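You operate a simulated robot arm through the tools that you are given. There is no shell and no other tool. Be economical: measure what you need, move in short steps, check, and stop when the job is done.

You are at the controls of a simulated robot arm. One attempt, no reset.

## Task
Take the folded rag and leave it on the grey offcut on the packing table. Then fetch the shoe from the top of the plywood bench and set it on the packing table. Then fetch the rubber block and set it on the black pad on the top of the plywood bench. Then take the jar labelled "RED" from the packing table and put it on the bay e shelf. Then take the carton on the packing table and put it away on the raised end of the bench. Then stack the 3 steel die from the top of the low cupboard on top of the 4 steel die. Then push the grey drawer shut. Keep to this order. Set down upright: shoe, jar, carton.

Only the result counts: the job must be done as asked and must still hold three seconds after the hand-in. Knocking over, shifting, dropping, spilling or breaking anything else fails it.

## Robot
A 6-joint arm with a two-finger gripper on a trunk, on a base that drives. Base frame: it is fixed to the floor where the robot stands at the start and does not move with it; the origin is under the middle of the robot, x ahead of it, y to its left, z up; the surface under the hand at the start is at about z = 76. Lengths are in cm, angles in rad, forces in N, time in s.
Its first joint turns from -2.897 to 2.897 rad. Places, roughly: bay E shelf [90, -90, 80]; carton [75, -50, 100]; folded rag (7x8x3 cm) [90, 0, 90]; grey drawer [-130, -150, 40]; jar [50, 0, 75]; offcut [75, -25, 75]; packing table [70, 0, 80]; pad [-75, 175, 75]; raised end of the bench [-200, 140, 100]; rubber block (5x5x3 cm) [-90, 160, 90]; shoe [-50, 175, 100]; steel die [-150, -150, 50]. Payload 3.43 kg.
The TCP is the grasp point between the finger pads, 2 cm short of the fingertips. In the tool frame z runs along the fingers and y along their closing line. The gripper opens to 19 cm. The gripper's body begins 24.8 cm behind the TCP.
Orientation is told as [roll, pitch, yaw] about the base's x, y, z axes, in that order, counted from this pose: with the fingers straight down and closing along the base's y, the tool's x points along the base's -x, its y along +y and its z along -z.

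## Interface
- The arm moves only by the tool apply_moves. Its argument "targets" is a list of rows, each a list of 7 numbers: the shift along the base's x, y, z in units of 20 mm (1.0 is 20 mm), then the turn, a rotation vector about the base's x, y, z in units of 4 degrees (1.0 is 4 degrees), then the gripper command, from -1 (fully open) to 1 (shut), values between in proportion. In form: [[x, y, z, rx, ry, rz, fingers], ...]. A call has 1 to 8 rows; each row shifts and turns the commanded pose from where the row before left it. A call with a number of a shift or a turn outside -1 to 1 is refused whole. Rows are played at 5 a second. More than 5 cm and 0.15 rad between two rows, or a gripper value outside its range, and nothing of the call is played. A pose out of reach is approached as far as the arm can. The call stops where the force on the tool passes 40 N (or 10 N more than at its start, if that is more) or the arm is blocked; 0.2 s more then pass. Each finger travels about 4.5 cm/s and halts on what it meets, pressing with about 44 N; the grip force reading is that of the motor and also rises with nothing between the fingers. The clock runs only during rows and for 0.2 s after the last one: add rows that do not move to give the fingers time. It gives the time, the measured TCP pose, the force on the tool (base axes), the opening and the grip force at its end, in the units of the frame above (readings bear some noise), with the torque about the TCP (base axes, N m) and any sound that the robot's microphone picked up.
- Cameras (640 x 400 px; columns grow to the right, rows downward): "scene" is now at [2.57, 21.69, 128.96]; the picture's right is [0.02, -1.00, 0.00], its down [-0.48, -0.01, -0.88] and it looks along [0.88, 0.02, -0.48] (base axes); focal length 214 px, centre (320, 200). "wrist" rides on the gripper at [7, -0.8, -28.8] in the tool frame; the picture's right is [0.12, 0.99, 0.00], its down [-0.96, 0.12, -0.25] and it looks along [-0.25, 0.03, 0.97] (tool axes); focal length 261 px, centre (320, 200). There is no depth. A picture from a camera that has moved, and an enlarged one, comes with that camera's place and axes in the base frame and with its lens. The place of the scene camera against the robot may be out by one fixed shift of up to 2.5 cm in any direction.
- capture(camera): a new picture of that camera. The clock stands still meanwhile.
- move_column(by): slides the trunk up (or, below 0, down) by that many cm; the arm and the scene camera ride with it, the base frame stays. It gives what a move gives, with no picture.
- base_move(legs): drives the robot by 1 to 6 legs, each [ahead, turn to the left] in cm and rad, along the robot's own axes; the way and the turn of a leg run together, so that a leg with both is an arc; at most 150 cm and 3.142 rad a leg. The arm and the cameras ride along, it lands a little off, and it stops where it bumps. It gives what a move gives.
- turn_head(pan, tilt): turns the head with the scene camera to pan (to the left, within 2.705 rad either way) and tilt (down, from -0.506 to 1.204), counted from straight ahead of the robot. It gives what a move gives.
- zoom(camera, box): a new picture of the part [left, top, right, bottom] of that camera's present view, enlarged. The clock stands still meanwhile.
- job_done(): hands the job in; it is judged then, once.

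Work in short steps. Places have to be worked out from the pictures, the camera data and where the tool is seen: move nearer, look again, correct. Check each grasp and each placing, and mend what went wrong. You have 196 turns and 166 pictures in all, those below and enlarged ones among them. Open the gripper and draw the arm clear of the work before you hand the job in, unless the task says otherwise; then end with one line.

The tools are called as name(argument=value, ...) on one line, values as JSON. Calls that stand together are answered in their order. apply_moves: Moves the arm, as the interface text tells. Its arguments: {"type":"object","properties":{"targets":{"type":"array"}},"required":["targets"]} The other tools are called the same way: move_column (by) slides the trunk up or down; base_move (legs) drives the base; turn_head (pan, tilt) turns the head that bears the scene camera; capture (camera) takes a picture; zoom (camera, box) takes an enlarged picture of a part of a camera's view; job_done () hands the job in.

At the start:

```text
time_s: 0.0
ee_pos: [46.06, 49.81, 114.09]
ee_rot: [-0.001, 0.001, -0.001]
ft_force: [0.0, 0.1, 1.1]
moment: [-0.01, -0.02, 0.01]
grip_width: 19.01
gripper_force: 0.1
trunk travel left (down, up): [-10.0, 14.0]
robot x, y, heading: [0.17, 0.03, -0.001]
head pan, tilt: [0.031, 0.752]
```

scene: 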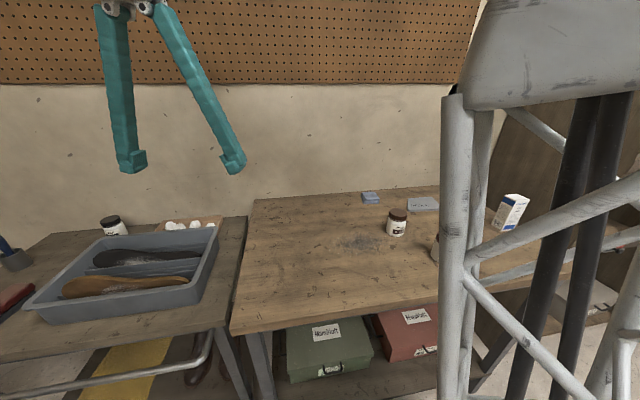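
wrist: 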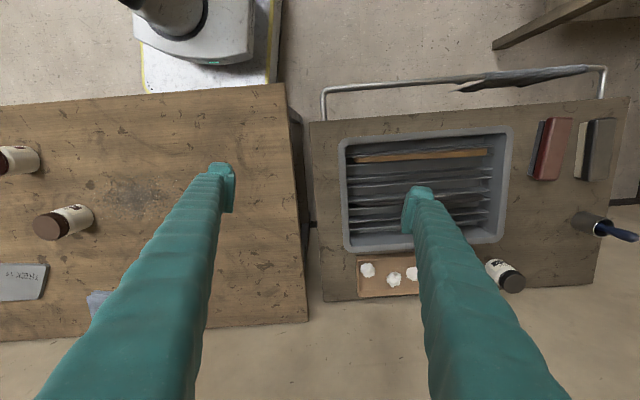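

The rag is seen near (95,-5) and the offcut near (93,-29). I turn the base to the right so that the hand swings in over the packing table, then look with the wrist camera.

base_move(legs=[[0, -0.8]])

turn_head(pan=0.6, tilt=0.75)

capture(camera="wrist")

capture(camera="scene")

```text
time_s: 2.0
ee_pos: [62.62, 19.65, 113.99]
ee_rot: [-0.003, -0.001, -0.557]
ft_force: [0.4, 0.1, 0.1]
moment: [-0.1, 0.12, 0.0]
grip_width: 18.99
gripper_force: 0.0
trunk travel left (down, up): [-10.0, 14.0]
robot x, y, heading: [-3.52, 0.71, -0.406]
head pan, tilt: [0.031, 0.752]
stopped in leg 1: the robot was blocked; the commanded pose is now the measured one
```

```text
time_s: 3.0
ee_pos: [62.32, 19.64, 114.1]
ee_rot: [0.0, 0.001, -0.559]
ft_force: [0.4, -1.0, -0.7]
moment: [0.02, -0.02, 0.01]
grip_width: 19.02
gripper_force: 0.0
trunk travel left (down, up): [-10.0, 14.0]
robot x, y, heading: [-3.51, 1.01, -0.408]
head pan, tilt: [0.6, 0.75]
```

```text
163 pictures are left
camera wrist: at [55.94, 22.54, 142.87], right [0.42, 0.91, 0.0], down [0.88, -0.41, 0.25], along [0.22, -0.11, -0.97], focal length 261 px, centre (320, 200)
```

wrist: 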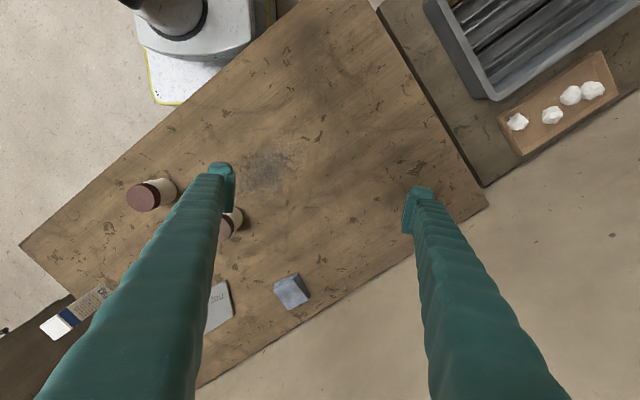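

```text
162 pictures are left
camera scene: at [6.54, 24.52, 126.8], right [0.19, -0.98, 0.0], down [-0.67, -0.13, -0.73], along [0.72, 0.14, -0.68], focal length 214 px, centre (320, 200)
```

scene: 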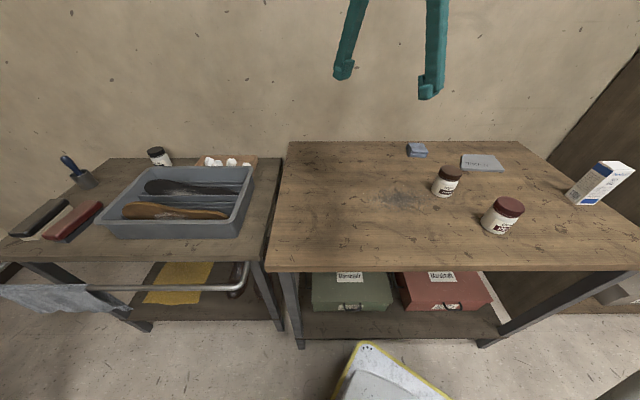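

The base front is blocked by the table, but the rag at about (92,-4) is still in reach. I swing the arm toward it, squaring the yaw and coming down.

apply_moves(targets=[[1, -0.8, -0.5, 0, 0, 1, -1], [1, -0.8, -0.5, 0, 0, 1, -1], [1, -0.8, -0.5, 0, 0, 1, -1], [1, -0.8, -0.5, 0, 0, 1, -1], [1, -0.8, -0.5, 0, 0, 1, -1], [1, -0.8, -0.5, 0, 0, 1, -1], [1, -0.8, -0.5, 0, 0, 1, -1], [1, -0.8, -0.5, 0, 0, 1, -1]])

capture(camera="wrist")

```text
time_s: 4.8
ee_pos: [78.51, 6.7, 106.23]
ee_rot: [0.001, 0.0, 0.002]
ft_force: [-0.2, 0.1, 0.0]
moment: [-0.04, -0.13, 0.02]
grip_width: 18.98
gripper_force: 0.1
trunk travel left (down, up): [-10.0, 14.0]
robot x, y, heading: [-3.33, 0.66, -0.41]
head pan, tilt: [0.6, 0.75]
```

```text
161 pictures are left
camera wrist: at [71.41, 5.7, 134.94], right [-0.12, 0.99, 0.0], down [0.96, 0.12, 0.25], along [0.25, 0.03, -0.97], focal length 261 px, centre (320, 200)
```

wrist: 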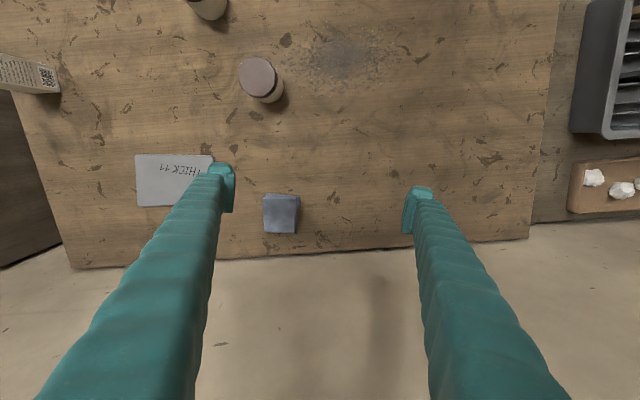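

Rag top centre is at about (90,-1.2), squared to the axes; the offcut (label "THICK 11") lies to its right. I go over the rag and descend partly.

apply_moves(targets=[[0.72, -0.49, -1, 0, 0, 0, -0.6], [0.72, -0.49, -1, 0, 0, 0, -0.4], [0.72, -0.49, -1, 0, 0, 0, -0.2], [0.72, -0.49, -1, 0, 0, 0, -0.1], [0.72, -0.49, -1, 0, 0, 0, -0.1], [0.72, -0.49, -1, 0, 0, 0, -0.1], [0.72, -0.49, -1, 0, 0, 0, -0.1], [0.72, -0.49, -1, 0, 0, 0, -0.1]])

capture(camera="wrist")

```text
time_s: 6.6
ee_pos: [89.87, -1.23, 90.17]
ee_rot: [0.001, -0.003, 0.0]
ft_force: [-0.6, 0.1, 1.3]
moment: [-0.02, -0.13, 0.0]
grip_width: 10.44
gripper_force: 0.1
trunk travel left (down, up): [-10.0, 14.0]
robot x, y, heading: [-3.88, 0.54, -0.41]
head pan, tilt: [0.6, 0.75]
```

```text
160 pictures are left
camera wrist: at [82.75, -2.07, 118.93], right [-0.12, 0.99, 0.0], down [0.96, 0.12, 0.25], along [0.25, 0.03, -0.97], focal length 261 px, centre (320, 200)
```

wrist: 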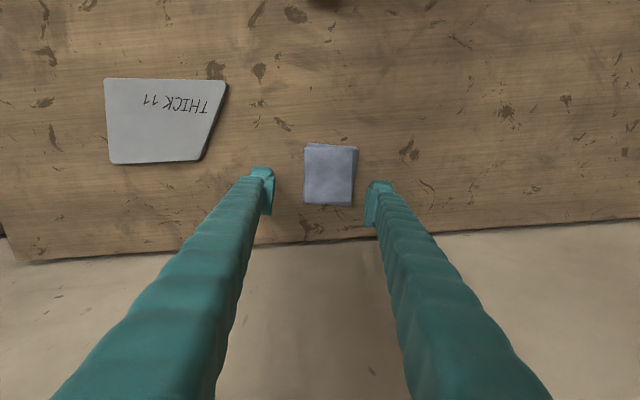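

Rag centre now works out at (89.0, 0.1); offcut centre about (84.3,-27). I correct, descend and grip.

apply_moves(targets=[[-0.35, 0.6, -1, 0, 0, 0, -0.1], [0, 0, -1, 0, 0, 0, -0.1], [0, 0, -1, 0, 0, 0, -0.1], [0, 0, -1, 0, 0, 0, -0.1], [0, 0, -1, 0, 0, 0, -0.1], [0, 0, -0.85, 0, 0, 0, -0.1], [0, 0, 0, 0, 0, 0, 1], [0, 0, 0, 0, 0, 0, 1]])

apply_moves(targets=[[0, 0, 0, 0, 0, 0, 1], [0, 0, 0, 0, 0, 0, 1], [0, 0, 0.5, 0, 0, 0, 1], [0, 0, 1, 0, 0, 0, 1], [0, 0, 1, 0, 0, 0, 1], [0, 0, 1, 0, 0, 0, 1]])

capture(camera="wrist")

```text
time_s: 7.4
ee_pos: [89.01, -0.01, 85.77]
ee_rot: [-0.001, -0.009, 0.002]
ft_force: [-16.4, -0.5, 27.3]
moment: [0.4, 0.56, 0.42]
grip_width: 10.46
gripper_force: 0.1
trunk travel left (down, up): [-10.0, 14.0]
robot x, y, heading: [-3.68, 0.9, -0.408]
head pan, tilt: [0.6, 0.75]
stopped in row 3: the force on the tool passed its limit at 65 N (the readings are from after the stop); the commanded pose is now the measured one
```

```text
time_s: 7.8
ee_pos: [89.24, 0.19, 85.92]
ee_rot: [-0.001, -0.015, 0.003]
ft_force: [-2.8, 1.0, 31.0]
moment: [0.86, 0.37, -0.12]
grip_width: 7.92
gripper_force: 13.5
trunk travel left (down, up): [-10.0, 14.0]
robot x, y, heading: [-3.59, 0.82, -0.404]
head pan, tilt: [0.6, 0.75]
stopped in row 2: the force on the tool passed its limit at 43 N (the readings are from after the stop); the commanded pose is now the measured one
```

```text
159 pictures are left
camera wrist: at [81.73, -0.83, 114.57], right [-0.12, 0.99, 0.0], down [0.96, 0.12, 0.26], along [0.26, 0.03, -0.97], focal length 261 px, centre (320, 200)
```

wrist: 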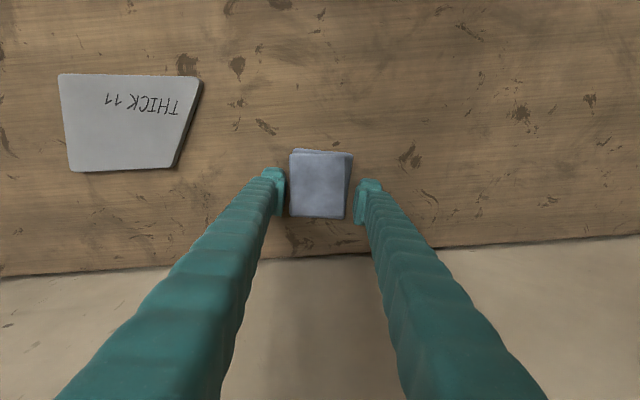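

The tips touched at z≈83.8, so the packing table top is near 83.8 (all heights here shift accordingly). Rag centre is then (87.6,-0.2); I lift 0.6 cm, shift back and close on it.

apply_moves(targets=[[0, 0, 0.3, 0, 0, 0, 0], [-0.7, -0.1, 0, 0, 0, 0, 0], [0, 0, 0, 0, 0, 0, 1], [0, 0, 0, 0, 0, 0, 1], [0, 0, 0, 0, 0, 0, 1], [0, 0, 0, 0, 0, 0, 1], [0, 0, 0, 0, 0, 0, 1]])

apply_moves(targets=[[0, 0, 1, 0, 0, 0, 1], [0, 0, 1, 0, 0, 0, 1], [0, 0, 1, 0, 0, 0, 1]])

capture(camera="wrist")

```text
time_s: 9.4
ee_pos: [87.85, -0.16, 86.33]
ee_rot: [-0.001, -0.01, 0.002]
ft_force: [-0.7, -0.5, 0.7]
moment: [-0.02, -0.01, -0.02]
grip_width: 6.6
gripper_force: 43.7
trunk travel left (down, up): [-10.0, 14.0]
robot x, y, heading: [-3.7, 0.74, -0.412]
head pan, tilt: [0.6, 0.75]
```

```text
time_s: 10.2
ee_pos: [87.81, -0.31, 92.23]
ee_rot: [0.0, -0.011, -0.001]
ft_force: [0.5, 0.5, 0.0]
moment: [0.0, 0.03, 0.0]
grip_width: 0.0
gripper_force: 34.4
trunk travel left (down, up): [-10.0, 14.0]
robot x, y, heading: [-3.46, 0.63, -0.409]
head pan, tilt: [0.6, 0.75]
```

```text
158 pictures are left
camera wrist: at [80.48, -1.21, 120.98], right [-0.12, 0.99, 0.0], down [0.96, 0.12, 0.26], along [0.26, 0.03, -0.97], focal length 261 px, centre (320, 200)
```

wrist: 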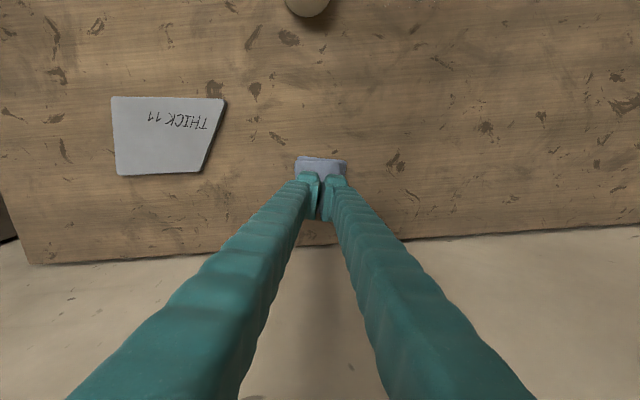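

The rag slipped out of the fingers. I zoom in with both cameras to see where the rag is against the tips.

zoom(camera="wrist", box=[240, 110, 400, 210])

zoom(camera="scene", box=[340, 60, 540, 185])

```text
4.00 times, centred on (320, 160) of wrist
camera zoom: at [80.48, -1.21, 120.98], right [-0.12, 0.99, 0.0], down [0.96, 0.12, 0.26], along [0.26, 0.03, -0.97], focal length 1043 px, centre (320, 360)
```

zoom: 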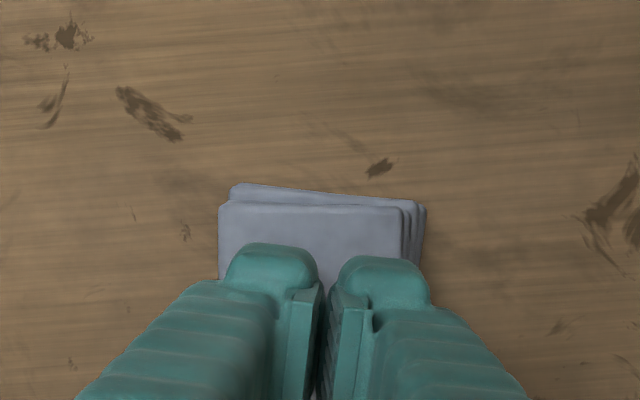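

```text
3.20 times, centred on (440, 122) of scene
camera zoom: at [6.54, 24.53, 126.8], right [0.19, -0.98, 0.0], down [-0.67, -0.13, -0.73], along [0.72, 0.14, -0.68], focal length 686 px, centre (-64, 448)
```

zoom: 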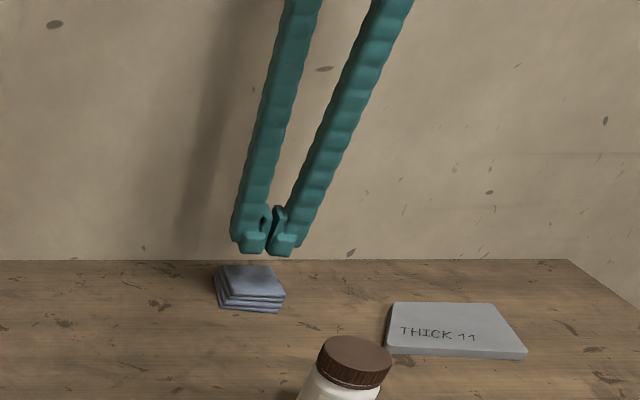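

The rag still lies flat, at about (87.7,-1.0); the grip was too near its top. I reopen, go down until just at the table, and grip again, lifting slowly.

apply_moves(targets=[[0, -0.4, 0, 0, 0, 0, -0.15], [0, 0, 0, 0, 0, 0, -0.15], [0, 0, 0, 0, 0, 0, -0.15], [0, 0, 0, 0, 0, 0, -0.15], [0, 0, 0, 0, 0, 0, -0.15], [0, 0, -1, 0, 0, 0, -0.15], [0, 0, -1, 0, 0, 0, -0.15], [0, 0, -0.6, 0, 0, 0, -0.15]])

apply_moves(targets=[[0, 0, -0.3, 0, 0, 0, -0.15], [0, 0, -0.15, 0, 0, 0, -0.15], [0, 0, -0.1, 0, 0, 0, -0.15], [0, 0, -0.1, 0, 0, 0, -0.15]])

```text
time_s: 12.0
ee_pos: [87.8, -0.94, 86.97]
ee_rot: [0.002, -0.011, 0.004]
ft_force: [-0.4, -0.1, 0.2]
moment: [0.01, -0.02, 0.0]
grip_width: 10.92
gripper_force: 0.0
trunk travel left (down, up): [-10.0, 14.0]
robot x, y, heading: [-3.24, 0.41, -0.406]
head pan, tilt: [0.6, 0.75]
```

```text
time_s: 13.0
ee_pos: [87.86, -0.82, 85.65]
ee_rot: [-0.001, -0.01, 0.001]
ft_force: [-2.8, -0.8, 6.9]
moment: [0.04, 0.13, 0.03]
grip_width: 10.91
gripper_force: 0.0
trunk travel left (down, up): [-10.0, 14.0]
robot x, y, heading: [-3.71, 0.95, -0.405]
head pan, tilt: [0.6, 0.75]
```

Contact at z≈85.7 with 7 N, so the table top is at about 83.7. I close here and lift slowly.

apply_moves(targets=[[0, 0, 0.05, 0, 0, 0, 0.3], [0, 0, 0, 0, 0, 0, 1], [0, 0, 0, 0, 0, 0, 1], [0, 0, 0, 0, 0, 0, 1], [0, 0, 0, 0, 0, 0, 1], [0, 0, 0, 0, 0, 0, 1], [0, 0, 0.1, 0, 0, 0, 1], [0, 0, 0.2, 0, 0, 0, 1]])

apply_moves(targets=[[0, 0, 0.3, 0, 0, 0, 1], [0, 0, 0.4, 0, 0, 0, 1], [0, 0, 0.5, 0, 0, 0, 1]])

```text
time_s: 14.8
ee_pos: [87.8, -1.18, 86.28]
ee_rot: [0.0, -0.009, 0.0]
ft_force: [0.3, 0.0, 0.1]
moment: [0.03, 0.0, -0.01]
grip_width: 6.61
gripper_force: 44.0
trunk travel left (down, up): [-10.0, 14.0]
robot x, y, heading: [-3.57, 0.94, -0.419]
head pan, tilt: [0.6, 0.75]
```

```text
time_s: 15.6
ee_pos: [88.0, -0.89, 88.72]
ee_rot: [-0.001, -0.009, 0.002]
ft_force: [0.7, -0.3, -1.1]
moment: [-0.01, 0.02, 0.02]
grip_width: 6.6
gripper_force: 44.1
trunk travel left (down, up): [-10.0, 14.0]
robot x, y, heading: [-3.41, 0.87, -0.407]
head pan, tilt: [0.6, 0.75]
```

Held this time (6.6 cm). I carry it over the offcut.

apply_moves(targets=[[0, 0, 0.6, 0, 0, 0, 1], [0, -0.5, 0.6, 0, 0, 0, 1], [-0.3, -1, 0, 0, 0, 0, 1], [-0.3, -1, 0, 0, 0, 0, 1], [-0.4, -1, 0, 0, 0, 0, 1], [-0.4, -1, 0, 0, 0, 0, 1], [-0.4, -1, 0, 0, 0, 0, 1], [-0.4, -1, 0, 0, 0, 0, 1]])

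apply_moves(targets=[[0, -1, 0, 0, 0, 0, 1], [0, -1, 0, 0, 0, 0, 1], [0, -1, 0, 0, 0, 0, 1], [0, -1, 0, 0, 0, 0, 1]])

capture(camera="wrist")

zoom(camera="scene", box=[380, 80, 580, 205])

```text
time_s: 17.4
ee_pos: [83.34, -13.89, 91.09]
ee_rot: [0.002, -0.01, 0.002]
ft_force: [-0.3, 0.6, -0.4]
moment: [-0.06, 0.03, 0.02]
grip_width: 6.6
gripper_force: 44.0
trunk travel left (down, up): [-10.0, 14.0]
robot x, y, heading: [-3.04, 0.61, -0.412]
head pan, tilt: [0.6, 0.75]
```

```text
time_s: 18.4
ee_pos: [83.56, -21.92, 91.14]
ee_rot: [0.0, -0.011, 0.002]
ft_force: [-0.3, 0.5, -1.0]
moment: [-0.05, 0.0, -0.02]
grip_width: 6.62
gripper_force: 44.2
trunk travel left (down, up): [-10.0, 14.0]
robot x, y, heading: [-3.46, 0.47, -0.412]
head pan, tilt: [0.6, 0.75]
```

```text
155 pictures are left
camera wrist: at [76.12, -22.84, 119.83], right [-0.12, 0.99, 0.0], down [0.96, 0.12, 0.26], along [0.26, 0.03, -0.97], focal length 261 px, centre (320, 200)
```

wrist: 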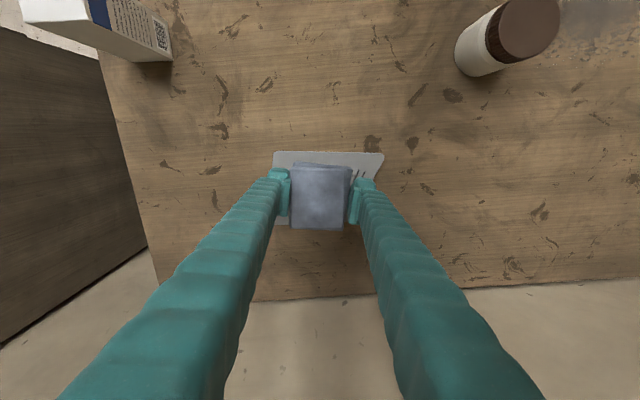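

```text
3.20 times, centred on (480, 142) of scene
camera zoom: at [6.52, 24.53, 126.8], right [0.19, -0.98, 0.0], down [-0.67, -0.13, -0.73], along [0.72, 0.14, -0.68], focal length 686 px, centre (-192, 384)
```

zoom: 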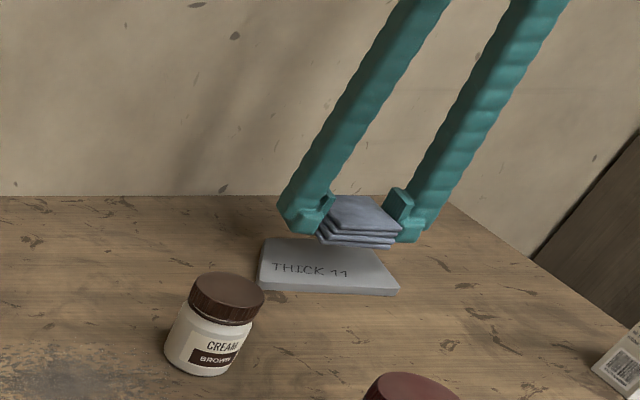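

Rag is centred above the offcut. I lower 4.2 cm and release.

apply_moves(targets=[[0, 0, -1, 0, 0, 0, 1], [0, 0, -0.7, 0, 0, 0, 1], [0, 0, -0.3, 0, 0, 0, 1], [0, 0, -0.12, 0, 0, 0, 1], [0, 0, 0, 0, 0, 0, 0.1], [0, 0, 0, 0, 0, 0, -0.1], [0, 0, 0, 0, 0, 0, -0.1], [0, 0, 0.5, 0, 0, 0, -0.1]])

apply_moves(targets=[[0, 0, 1, 0, 0, 0, -0.1], [0, 0, 1, 0, 0, 0, -0.1], [0, 0, 1, 0, 0, 0, -0.1], [0, 0, 1, 0, 0, 0, -0.1], [0, 0, 1, 0, 0, 0, -0.1], [0, 0, 1, 0, 0, 0, -0.1], [0, 0, 1, 0, 0, 0, -0.1], [0, 0, 1, 0, 0, 0, -0.1]])

capture(camera="wrist")

capture(camera="scene")

```text
time_s: 20.2
ee_pos: [83.52, -21.96, 87.83]
ee_rot: [-0.001, -0.01, 0.002]
ft_force: [0.1, -0.3, 0.7]
moment: [0.0, 0.02, -0.02]
grip_width: 10.44
gripper_force: 0.0
trunk travel left (down, up): [-10.0, 14.0]
robot x, y, heading: [-3.44, 1.0, -0.41]
head pan, tilt: [0.6, 0.75]
```

```text
time_s: 22.0
ee_pos: [83.44, -21.78, 103.9]
ee_rot: [0.001, -0.01, 0.002]
ft_force: [0.1, -0.2, -0.3]
moment: [-0.02, 0.01, 0.03]
grip_width: 10.45
gripper_force: 0.0
trunk travel left (down, up): [-10.0, 14.0]
robot x, y, heading: [-3.27, 0.64, -0.41]
head pan, tilt: [0.6, 0.75]
```

```text
153 pictures are left
camera wrist: at [76.05, -22.83, 132.6], right [-0.12, 0.99, 0.0], down [0.96, 0.12, 0.26], along [0.26, 0.03, -0.97], focal length 261 px, centre (320, 200)
```

wrist: 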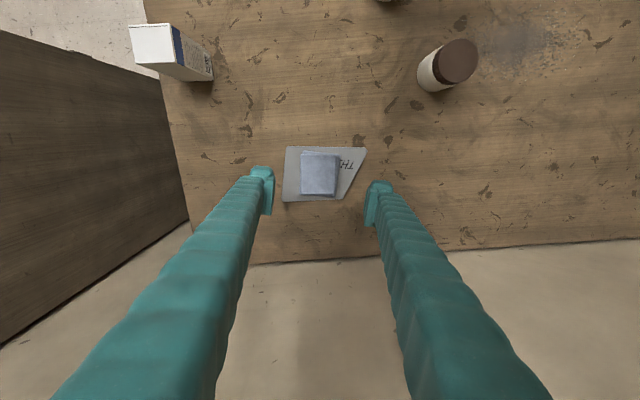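

```text
152 pictures are left
camera scene: at [6.53, 24.52, 126.8], right [0.19, -0.98, 0.0], down [-0.67, -0.13, -0.73], along [0.72, 0.14, -0.68], focal length 214 px, centre (320, 200)
```

scene: 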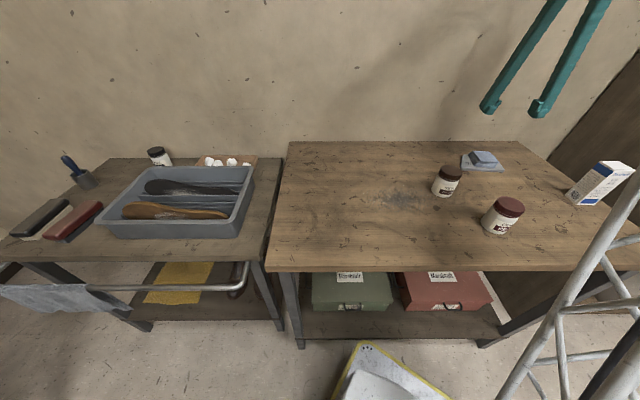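

The rag lies on the offcut. Now I look around to the back-left to find the plywood bench before driving.

turn_head(pan=2.6, tilt=0.35)

capture(camera="scene")

turn_head(pan=1.7, tilt=0.5)

capture(camera="scene")

```text
time_s: 24.0
ee_pos: [83.38, -21.84, 103.84]
ee_rot: [-0.002, -0.011, 0.001]
ft_force: [-0.4, 0.3, -0.2]
moment: [0.0, 0.06, -0.03]
grip_width: 10.44
gripper_force: 0.0
trunk travel left (down, up): [-10.0, 14.0]
robot x, y, heading: [-3.56, 0.71, -0.409]
head pan, tilt: [2.601, 0.351]
```

```text
151 pictures are left
camera scene: at [-7.02, 30.52, 130.37], right [0.81, 0.58, 0.0], down [0.2, -0.28, -0.94], along [-0.55, 0.76, -0.34], focal length 214 px, centre (320, 200)
```

scene: 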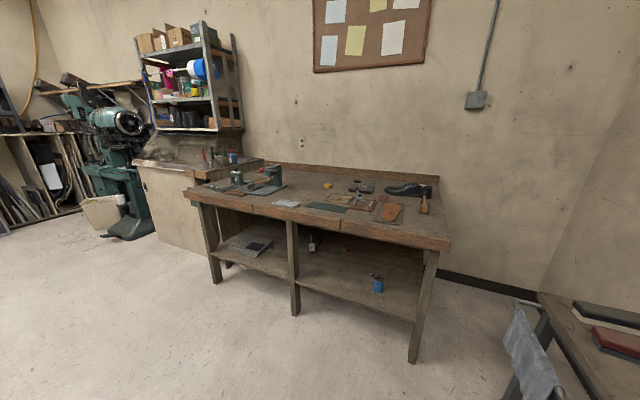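

```text
time_s: 25.2
ee_pos: [83.35, -21.78, 103.93]
ee_rot: [-0.001, -0.011, 0.001]
ft_force: [0.1, -0.6, 0.4]
moment: [0.0, 0.05, 0.0]
grip_width: 10.46
gripper_force: 0.0
trunk travel left (down, up): [-10.0, 14.0]
robot x, y, heading: [-3.39, 0.83, -0.406]
head pan, tilt: [1.7, 0.499]
```

```text
150 pictures are left
camera scene: at [0.89, 31.69, 129.0], right [0.96, -0.28, 0.0], down [-0.13, -0.46, -0.88], along [0.24, 0.84, -0.48], focal length 214 px, centre (320, 200)
```

scene: 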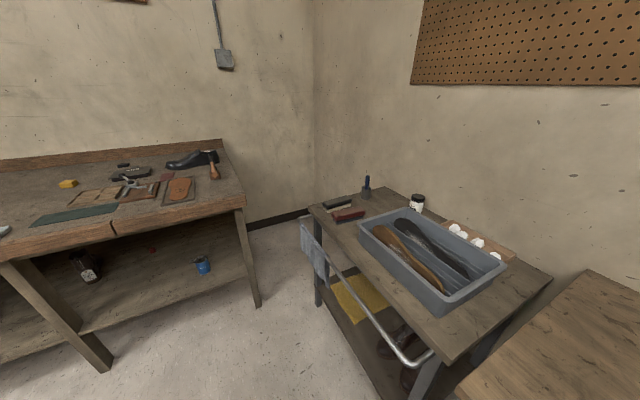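

The bench stands behind-left, its front edge turned some 0.25 rad, with the shoe at its back right. I raise the trunk, back off, turn left and drive up part way.

move_column(by=14)

base_move(legs=[[-32, 0], [0, 2.2], [28, 0]])

turn_head(pan=0, tilt=0.7)

capture(camera="scene")

capture(camera="wrist")

```text
time_s: 26.8
ee_pos: [83.46, -21.94, 117.77]
ee_rot: [-0.001, -0.012, 0.001]
ft_force: [-0.8, 0.3, -0.7]
moment: [-0.02, 0.02, -0.01]
grip_width: 10.45
gripper_force: 0.0
trunk travel left (down, up): [-24.0, 0.0]
robot x, y, heading: [-3.81, 1.07, -0.407]
head pan, tilt: [1.7, 0.499]
```

```text
time_s: 36.1
ee_pos: [-75.66, 123.2, 117.94]
ee_rot: [0.001, -0.011, 2.235]
ft_force: [-0.4, -0.2, 0.0]
moment: [0.01, 0.01, 0.03]
grip_width: 10.47
gripper_force: 0.0
trunk travel left (down, up): [-24.0, 0.0]
robot x, y, heading: [-39.59, 40.98, 1.827]
head pan, tilt: [1.7, 0.499]
```

```text
time_s: 37.9
ee_pos: [-75.74, 123.32, 117.92]
ee_rot: [-0.001, -0.01, 2.238]
ft_force: [0.5, -0.1, 0.4]
moment: [-0.01, 0.03, -0.02]
grip_width: 10.45
gripper_force: 0.0
trunk travel left (down, up): [-24.0, 0.0]
robot x, y, heading: [-39.87, 40.78, 1.826]
head pan, tilt: [0.0, 0.7]
```

```text
149 pictures are left
camera scene: at [-60.21, 39.84, 141.23], right [0.97, 0.25, 0.0], down [0.16, -0.62, -0.76], along [-0.19, 0.74, -0.64], focal length 214 px, centre (320, 200)
```

scene: 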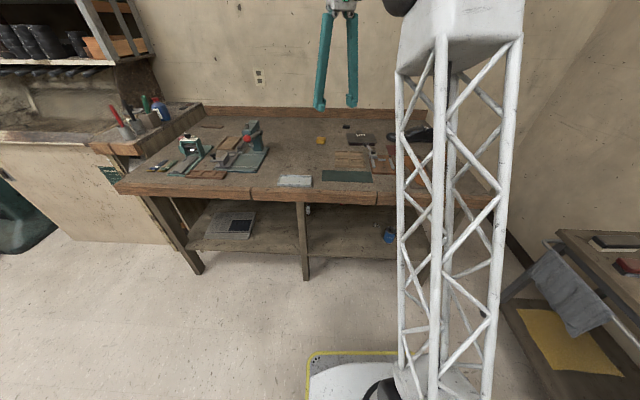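

```text
148 pictures are left
camera wrist: at [-70.5, 117.87, 146.57], right [-0.71, -0.71, 0.0], down [-0.68, 0.68, 0.26], along [-0.18, 0.18, -0.97], focal length 261 px, centre (320, 200)
```

wrist: 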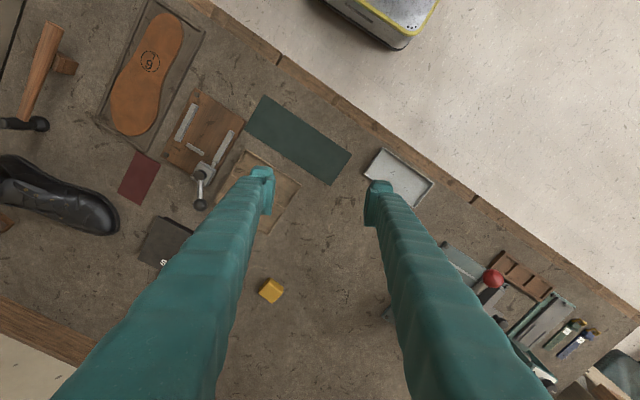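

The wrist view gives the bench plane near z=80: shoe along the bench at about (-35,177), toe at (-48,173); the yellow rubber block, black pad and bench edge are clear. I drive nearer and to the right, keeping off the cart.

base_move(legs=[[0, -0.7], [30, 0], [0, 0.7], [10, 0]])

capture(camera="wrist")

turn_head(pan=-0.2, tilt=0.9)

capture(camera="scene")

```text
time_s: 44.6
ee_pos: [-64.46, 160.63, 117.91]
ee_rot: [0.0, -0.011, 2.231]
ft_force: [1.7, 0.2, -0.4]
moment: [0.03, 0.04, -0.02]
grip_width: 10.45
gripper_force: 0.0
trunk travel left (down, up): [-24.0, 0.0]
robot x, y, heading: [-29.3, 77.89, 1.818]
head pan, tilt: [0.0, 0.7]
```

```text
147 pictures are left
camera wrist: at [-59.33, 155.21, 146.59], right [-0.71, -0.7, 0.0], down [-0.68, 0.69, 0.26], along [-0.18, 0.18, -0.97], focal length 261 px, centre (320, 200)
```

wrist: 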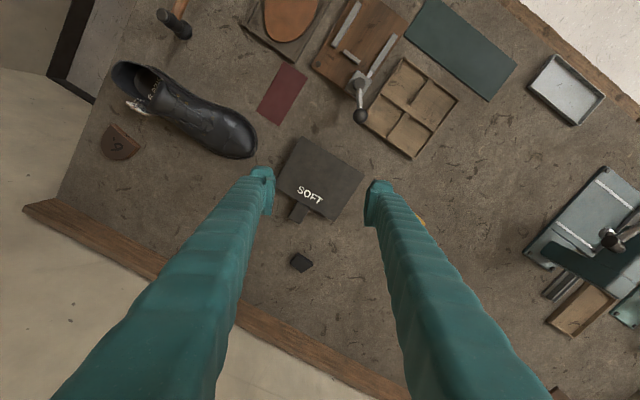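

```text
time_s: 45.4
ee_pos: [-64.37, 160.57, 117.97]
ee_rot: [0.0, -0.012, 2.229]
ft_force: [0.4, -0.5, -0.4]
moment: [0.01, 0.02, -0.01]
grip_width: 10.46
gripper_force: 0.0
trunk travel left (down, up): [-24.0, 0.0]
robot x, y, heading: [-29.06, 78.22, 1.821]
head pan, tilt: [-0.201, 0.901]
```

```text
146 pictures are left
camera scene: at [-47.79, 76.46, 139.62], right [1.0, 0.05, 0.0], down [0.04, -0.78, -0.62], along [-0.03, 0.62, -0.78], focal length 214 px, centre (320, 200)
```

scene: 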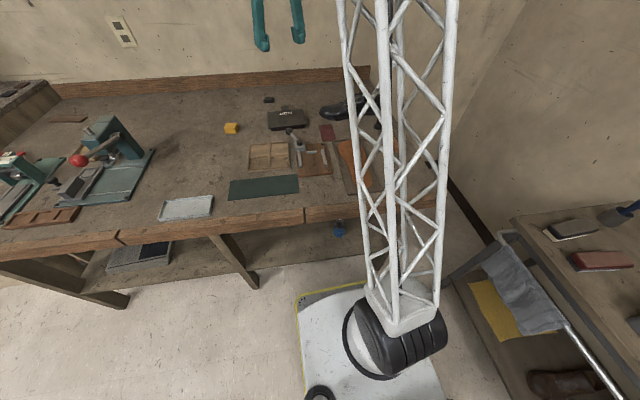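

Yellow block, black "SOFT" pad and shoe are all seen; bench top about z=84. I edge 4 cm ahead, then swing the hand over the shoe (centre ≈(-37,172), axis 0.23 rad) while turning it.

base_move(legs=[[4, 0]])

apply_moves(targets=[[0.9, 0.25, 0, 0, 0, 1, -0.6], [0.9, 0.25, 0, 0, 0, 1, -0.6], [0.9, 0.25, 0, 0, 0, 1, -0.6], [0.9, 0.25, 0, 0, 0, 1, -0.6], [0.9, 0.25, 0, 0, 0, 1, -0.6], [0.9, 0.25, 0, 0, 0, 1, -0.6], [0.9, 0.25, 0, 0, 0, 1, -0.6], [0.9, 0.25, 0, 0, 0, 1, -0.6]])

apply_moves(targets=[[0.9, 0.25, -0.5, 0, 0, 1, -0.6], [0.9, 0.25, -0.5, 0, 0, 1, -0.6], [0.9, 0.25, -0.5, 0, 0, 1, -0.6], [0.9, 0.25, -0.5, 0, 0, 1, -0.6], [0.9, 0.25, -0.5, 0, 0, 1, -0.6], [0.9, 0.25, -0.5, 0, 0, 1, -0.6], [0.9, 0.25, -0.5, 0, 0, 1, -0.6], [0.9, 0.25, -0.5, 0, 0, 1, -0.6]])

capture(camera="wrist")

```text
time_s: 46.2
ee_pos: [-65.33, 164.5, 117.87]
ee_rot: [0.001, -0.009, 2.231]
ft_force: [0.6, -0.2, 0.0]
moment: [0.0, 0.02, 0.01]
grip_width: 10.44
gripper_force: 0.0
trunk travel left (down, up): [-24.0, 0.0]
robot x, y, heading: [-30.52, 81.79, 1.823]
head pan, tilt: [-0.201, 0.901]
```

```text
time_s: 48.0
ee_pos: [-51.06, 168.49, 117.95]
ee_rot: [-0.001, -0.011, 2.79]
ft_force: [0.8, -0.7, 0.1]
moment: [0.0, -0.04, -0.01]
grip_width: 15.2
gripper_force: 0.0
trunk travel left (down, up): [-24.0, 0.0]
robot x, y, heading: [-30.14, 81.78, 1.824]
head pan, tilt: [-0.201, 0.901]
```

```text
time_s: 49.8
ee_pos: [-36.61, 172.68, 109.9]
ee_rot: [-0.001, -0.01, -2.935]
ft_force: [-0.6, 0.9, -0.9]
moment: [0.03, -0.06, 0.0]
grip_width: 15.18
gripper_force: 0.0
trunk travel left (down, up): [-24.0, 0.0]
robot x, y, heading: [-30.26, 81.87, 1.821]
head pan, tilt: [-0.201, 0.901]
```

```text
145 pictures are left
camera wrist: at [-29.68, 174.88, 138.64], right [0.32, -0.95, 0.0], down [-0.92, -0.31, 0.26], along [-0.24, -0.08, -0.97], focal length 261 px, centre (320, 200)
```

wrist: 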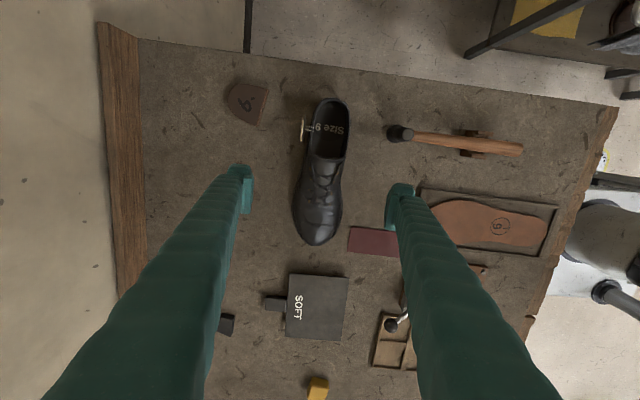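

The hand is over the shoe, aligned within a degree. I lower with the trunk, check, then go the rest by the arm.

move_column(by=-14)

capture(camera="wrist")

```text
time_s: 51.5
ee_pos: [-36.57, 172.64, 95.79]
ee_rot: [0.0, -0.01, -2.937]
ft_force: [0.6, 0.8, 0.6]
moment: [0.04, 0.0, 0.01]
grip_width: 15.18
gripper_force: 0.1
trunk travel left (down, up): [-10.0, 14.0]
robot x, y, heading: [-29.98, 82.01, 1.816]
head pan, tilt: [-0.201, 0.901]
```

```text
144 pictures are left
camera wrist: at [-29.69, 174.87, 124.67], right [0.32, -0.95, 0.0], down [-0.92, -0.31, 0.26], along [-0.25, -0.08, -0.97], focal length 261 px, centre (320, 200)
```

wrist: 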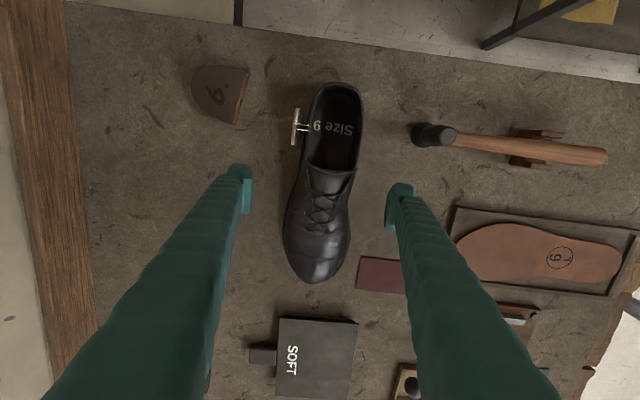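

Shoe centre lies 0.7 cm to the right of the hand's middle. I correct, descend to z=88, and close.

apply_moves(targets=[[0.85, -0.17, -0.9, 0, 0, 0, -0.6], [0, 0, -1, 0, 0, 0, -0.6], [0, 0, -1, 0, 0, 0, -0.6], [0, 0, -1, 0, 0, 0, -0.6], [0, 0, 0, 0, 0, 0, 0.6], [0, 0, 0, 0, 0, 0, 0.6], [0, 0, 0, 0, 0, 0, 0.6], [0, 0, 0, 0, 0, 0, 0.6]])

apply_moves(targets=[[0, 0, 0, 0, 0, 0, 1], [0, 0, 0, 0, 0, 0, 1], [0, 0, 0.1, 0, 0, 0, 1], [0, 0, 0.3, 0, 0, 0, 1], [0, 0, 0.5, 0, 0, 0, 1], [0, 0, 0.7, 0, 0, 0, 1]])

capture(camera="wrist")

```text
time_s: 53.3
ee_pos: [-35.17, 172.39, 88.22]
ee_rot: [0.002, -0.012, -2.936]
ft_force: [0.9, 1.4, 1.5]
moment: [0.01, 0.01, -0.01]
grip_width: 7.88
gripper_force: 15.0
trunk travel left (down, up): [-10.0, 14.0]
robot x, y, heading: [-30.34, 81.83, 1.82]
head pan, tilt: [-0.201, 0.901]
```

```text
time_s: 54.7
ee_pos: [-34.9, 172.18, 91.37]
ee_rot: [0.0, -0.011, -2.937]
ft_force: [0.4, 0.3, -4.0]
moment: [-0.04, -0.13, 0.0]
grip_width: 7.63
gripper_force: 43.8
trunk travel left (down, up): [-10.0, 14.0]
robot x, y, heading: [-29.79, 81.64, 1.824]
head pan, tilt: [-0.201, 0.901]
```

```text
143 pictures are left
camera wrist: at [-27.99, 174.51, 120.04], right [0.32, -0.95, 0.0], down [-0.92, -0.31, 0.26], along [-0.24, -0.08, -0.97], focal length 261 px, centre (320, 200)
```

wrist: 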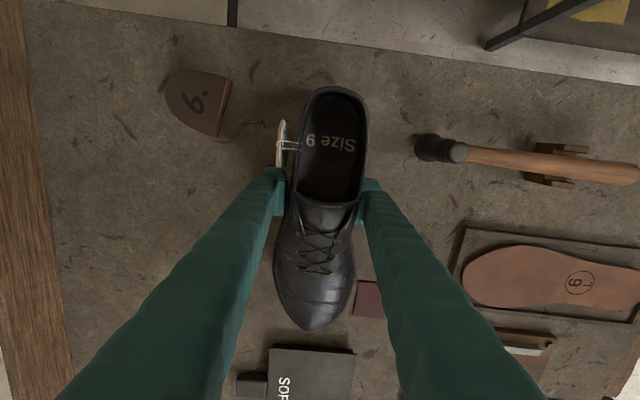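

Shoe held (7.6 cm, about 4 N). I raise the trunk and drive back to the packing table so that the shoe comes to hang over its free left part, near (66,19).

move_column(by=14)

base_move(legs=[[-12, 0], [0, -0.7], [-50, 0], [0, -1.02], [24, 0]])

turn_head(pan=0.0, tilt=0.6)

capture(camera="scene")

capture(camera="wrist")

```text
time_s: 56.4
ee_pos: [-34.9, 172.34, 105.24]
ee_rot: [0.0, -0.012, -2.936]
ft_force: [-0.5, 0.0, -4.2]
moment: [0.02, -0.14, 0.02]
grip_width: 7.59
gripper_force: 43.8
trunk travel left (down, up): [-24.0, 0.0]
robot x, y, heading: [-29.77, 82.2, 1.821]
head pan, tilt: [-0.201, 0.901]
```

```text
time_s: 66.2
ee_pos: [64.94, 18.87, 105.38]
ee_rot: [-0.001, -0.01, 1.625]
ft_force: [0.1, -0.2, -3.5]
moment: [-0.14, -0.04, -0.01]
grip_width: 7.5
gripper_force: 43.6
trunk travel left (down, up): [-24.0, 0.0]
robot x, y, heading: [-25.36, 27.68, 0.094]
head pan, tilt: [-0.201, 0.901]
```

```text
time_s: 67.0
ee_pos: [65.04, 18.91, 105.38]
ee_rot: [0.0, -0.01, 1.626]
ft_force: [-0.9, 0.0, -3.4]
moment: [-0.17, -0.03, 0.01]
grip_width: 7.51
gripper_force: 43.4
trunk travel left (down, up): [-24.0, 0.0]
robot x, y, heading: [-25.06, 28.05, 0.097]
head pan, tilt: [0.0, 0.6]
```

```text
142 pictures are left
camera scene: at [-24.75, 49.4, 142.08], right [0.1, -1.0, 0.0], down [-0.56, -0.05, -0.82], along [0.82, 0.08, -0.57], focal length 214 px, centre (320, 200)
```

scene: 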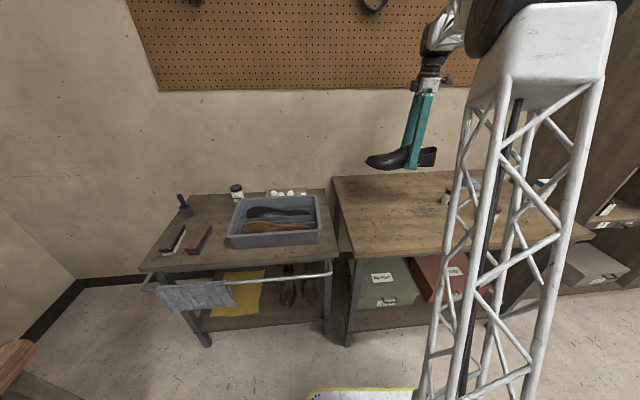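

```text
141 pictures are left
camera wrist: at [66.1, 11.53, 134.06], right [-0.98, -0.17, 0.0], down [-0.17, 0.95, 0.26], along [-0.04, 0.25, -0.97], focal length 261 px, centre (320, 200)
```

wrist: 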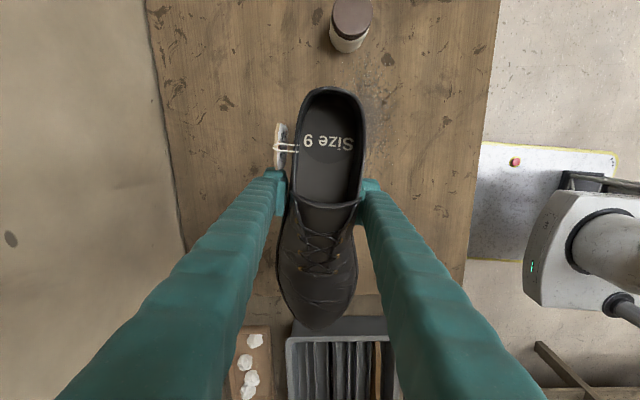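

Shoe hangs over free table, spanning y 7–38 with the table edge at y≈45. I shift 1.5 cm left, lower with the trunk, then gently to contact.

apply_moves(targets=[[-0.3, 0.75, 0, 0, 0, 0, 1]])

move_column(by=-15.5)

apply_moves(targets=[[0, 0, -0.4, 0, 0, 0, 1], [0, 0, -0.3, 0, 0, 0, 1], [0, 0, -0.15, 0, 0, 0, 1], [0, 0, -0.1, 0, 0, 0, 1], [0, 0, 0, 0, 0, 0, 1]])

```text
time_s: 67.4
ee_pos: [64.3, 20.43, 105.27]
ee_rot: [0.002, -0.011, 1.627]
ft_force: [0.5, -1.1, -3.6]
moment: [-0.12, 0.01, -0.01]
grip_width: 7.49
gripper_force: 44.3
trunk travel left (down, up): [-24.0, 0.0]
robot x, y, heading: [-25.16, 27.49, 0.097]
head pan, tilt: [0.0, 0.6]
```

```text
time_s: 69.2
ee_pos: [64.46, 20.44, 89.87]
ee_rot: [0.0, -0.009, 1.625]
ft_force: [-0.3, 0.6, -3.7]
moment: [-0.14, -0.04, 0.0]
grip_width: 7.52
gripper_force: 44.3
trunk travel left (down, up): [-8.5, 15.5]
robot x, y, heading: [-25.24, 27.59, 0.096]
head pan, tilt: [0.0, 0.6]
```

```text
time_s: 70.4
ee_pos: [64.3, 20.3, 87.97]
ee_rot: [-0.001, -0.01, 1.625]
ft_force: [0.7, -0.3, -3.8]
moment: [-0.16, -0.03, 0.01]
grip_width: 7.51
gripper_force: 43.9
trunk travel left (down, up): [-8.5, 15.5]
robot x, y, heading: [-25.32, 28.39, 0.104]
head pan, tilt: [0.0, 0.6]
```

No contact yet; I go on down in small steps.

apply_moves(targets=[[0, 0, -0.12, 0, 0, 0, 1], [0, 0, -0.12, 0, 0, 0, 1], [0, 0, -0.12, 0, 0, 0, 1]])

zoom(camera="scene", box=[330, 120, 490, 220])

```text
time_s: 71.2
ee_pos: [64.34, 20.36, 87.18]
ee_rot: [0.0, -0.01, 1.625]
ft_force: [-0.8, 0.5, -4.1]
moment: [-0.16, 0.0, -0.02]
grip_width: 7.49
gripper_force: 44.1
trunk travel left (down, up): [-8.5, 15.5]
robot x, y, heading: [-25.53, 27.62, 0.099]
head pan, tilt: [0.0, 0.6]
```

```text
4.00 times, centred on (410, 170) of scene
camera zoom: at [-24.75, 49.4, 126.59], right [0.1, -1.0, 0.0], down [-0.56, -0.06, -0.82], along [0.82, 0.08, -0.57], focal length 858 px, centre (-40, 320)
```

zoom: 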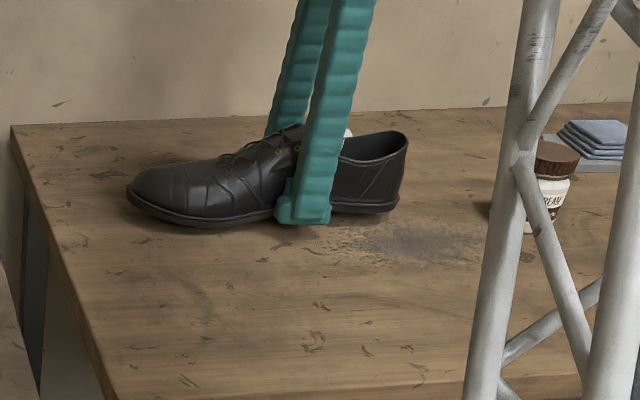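

The sole is just above the table. I continue down in 2 mm steps.

apply_moves(targets=[[0, 0, -0.1, 0, 0, 0, 1], [0, 0, -0.1, 0, 0, 0, 1], [0, 0, -0.1, 0, 0, 0, 1]])

apply_moves(targets=[[0, 0, -0.1, 0, 0, 0, 1], [0, 0, -0.05, 0, 0, 0, 1]])

```text
time_s: 72.0
ee_pos: [64.32, 20.4, 86.54]
ee_rot: [0.0, -0.01, 1.626]
ft_force: [0.1, -0.6, -3.2]
moment: [-0.17, -0.01, -0.03]
grip_width: 7.54
gripper_force: 43.8
trunk travel left (down, up): [-8.5, 15.5]
robot x, y, heading: [-25.3, 27.72, 0.101]
head pan, tilt: [0.0, 0.6]
```

```text
time_s: 72.6
ee_pos: [64.38, 20.36, 86.45]
ee_rot: [-0.001, -0.011, 1.624]
ft_force: [4.3, 1.0, 4.7]
moment: [0.6, -0.53, -0.32]
grip_width: 7.52
gripper_force: 44.1
trunk travel left (down, up): [-8.5, 15.5]
robot x, y, heading: [-24.77, 27.75, 0.094]
head pan, tilt: [0.0, 0.6]
```

Contact felt. I release and draw up.

apply_moves(targets=[[0, 0, 0, 0, 0, 0, 0.1], [0, 0, 0, 0, 0, 0, -0.2], [0, 0, 0, 0, 0, 0, -0.5], [0, 0, 0, 0, 0, 0, -0.5], [0, 0, 0, 0, 0, 0, -0.5], [0, 0, 1, 0, 0, 0, -0.5], [0, 0, 1, 0, 0, 0, -0.5]])

move_column(by=15.5)

capture(camera="wrist")

capture(camera="scene")

```text
time_s: 74.2
ee_pos: [64.49, 20.46, 90.25]
ee_rot: [0.001, -0.01, 1.625]
ft_force: [-0.4, -0.3, -0.8]
moment: [0.0, 0.02, 0.02]
grip_width: 14.25
gripper_force: 0.0
trunk travel left (down, up): [-8.5, 15.5]
robot x, y, heading: [-24.91, 28.2, 0.101]
head pan, tilt: [0.0, 0.6]
```

```text
time_s: 76.0
ee_pos: [64.38, 20.45, 105.74]
ee_rot: [0.0, -0.011, 1.626]
ft_force: [-0.7, -1.1, 0.8]
moment: [0.04, 0.01, -0.02]
grip_width: 14.24
gripper_force: 0.0
trunk travel left (down, up): [-24.0, 0.0]
robot x, y, heading: [-25.19, 27.56, 0.099]
head pan, tilt: [0.0, 0.6]
```

```text
139 pictures are left
camera wrist: at [65.57, 13.01, 134.47], right [-0.98, -0.17, 0.0], down [-0.17, 0.95, 0.26], along [-0.04, 0.25, -0.97], focal length 261 px, centre (320, 200)
```

wrist: 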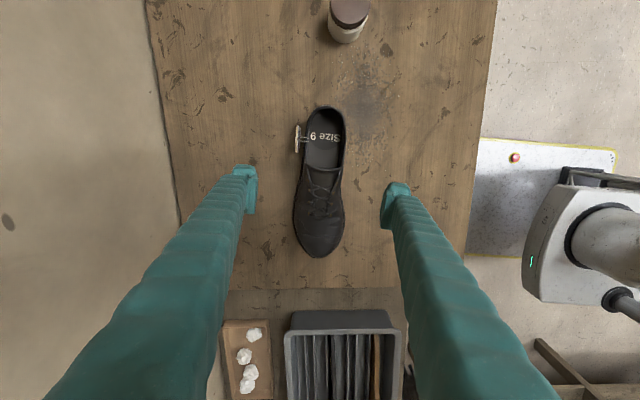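

```text
138 pictures are left
camera scene: at [-24.76, 49.4, 142.09], right [0.1, -1.0, 0.0], down [-0.56, -0.06, -0.82], along [0.82, 0.08, -0.57], focal length 214 px, centre (320, 200)
```

scene: 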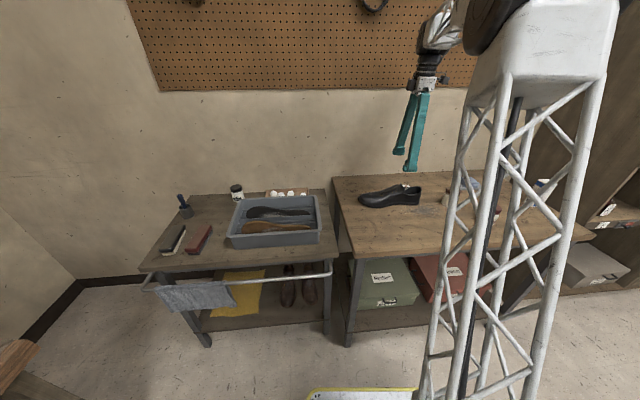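

The shoe stands upright on the table. Now the rubber block, seen near (-90,155), pad "SOFT" near (-68.5,162.6): I drive so that the hand ends up over the block.

base_move(legs=[[-12, 0], [0, 1.925], [48.8, 0], [0, 0.087]])

capture(camera="wrist")

```text
time_s: 85.0
ee_pos: [-86.01, 156.75, 105.77]
ee_rot: [-0.002, -0.012, -2.676]
ft_force: [0.4, 0.0, 0.2]
moment: [0.01, 0.04, -0.01]
grip_width: 14.25
gripper_force: 0.1
trunk travel left (down, up): [-24.0, 0.0]
robot x, y, heading: [-56.77, 72.11, 2.076]
head pan, tilt: [0.0, 0.6]
```

```text
137 pictures are left
camera wrist: at [-79.85, 160.72, 134.48], right [0.55, -0.83, 0.0], down [-0.81, -0.53, 0.26], along [-0.22, -0.14, -0.97], focal length 261 px, centre (320, 200)
```

wrist: 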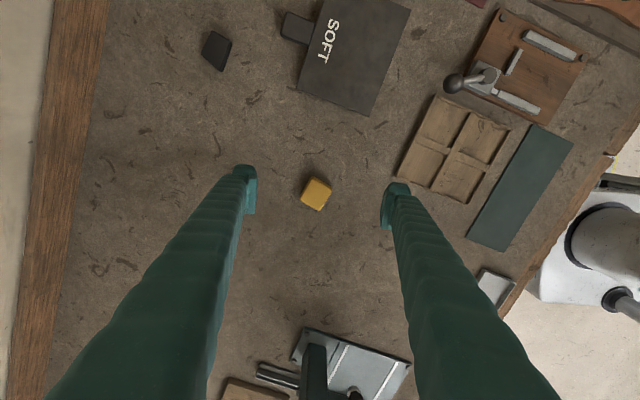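

The yellow piece measures about 5 cm square; a dark piece lies by the pad. I zoom to tell which is the rubber block.

zoom(camera="wrist", box=[272, 165, 360, 220])

zoom(camera="wrist", box=[180, 0, 420, 150])

```text
7.27 times, centred on (316, 192) of wrist
camera zoom: at [-79.85, 160.72, 134.48], right [0.55, -0.83, 0.0], down [-0.81, -0.53, 0.26], along [-0.22, -0.14, -0.97], focal length 1896 px, centre (349, 254)
```

zoom: 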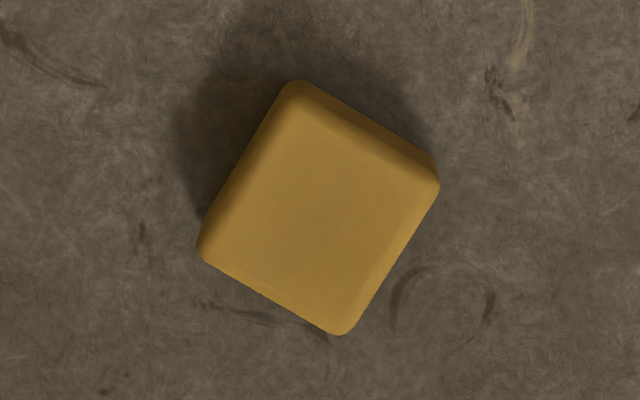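

```text
2.67 times, centred on (300, 75) of wrist
camera zoom: at [-79.85, 160.72, 134.48], right [0.55, -0.83, 0.0], down [-0.81, -0.53, 0.26], along [-0.22, -0.14, -0.97], focal length 695 px, centre (373, 533)
```

zoom: 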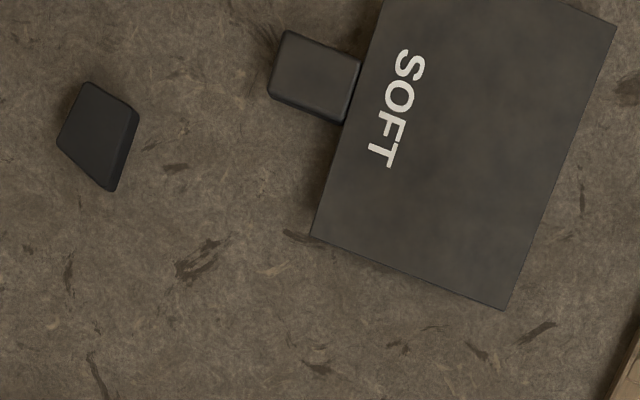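

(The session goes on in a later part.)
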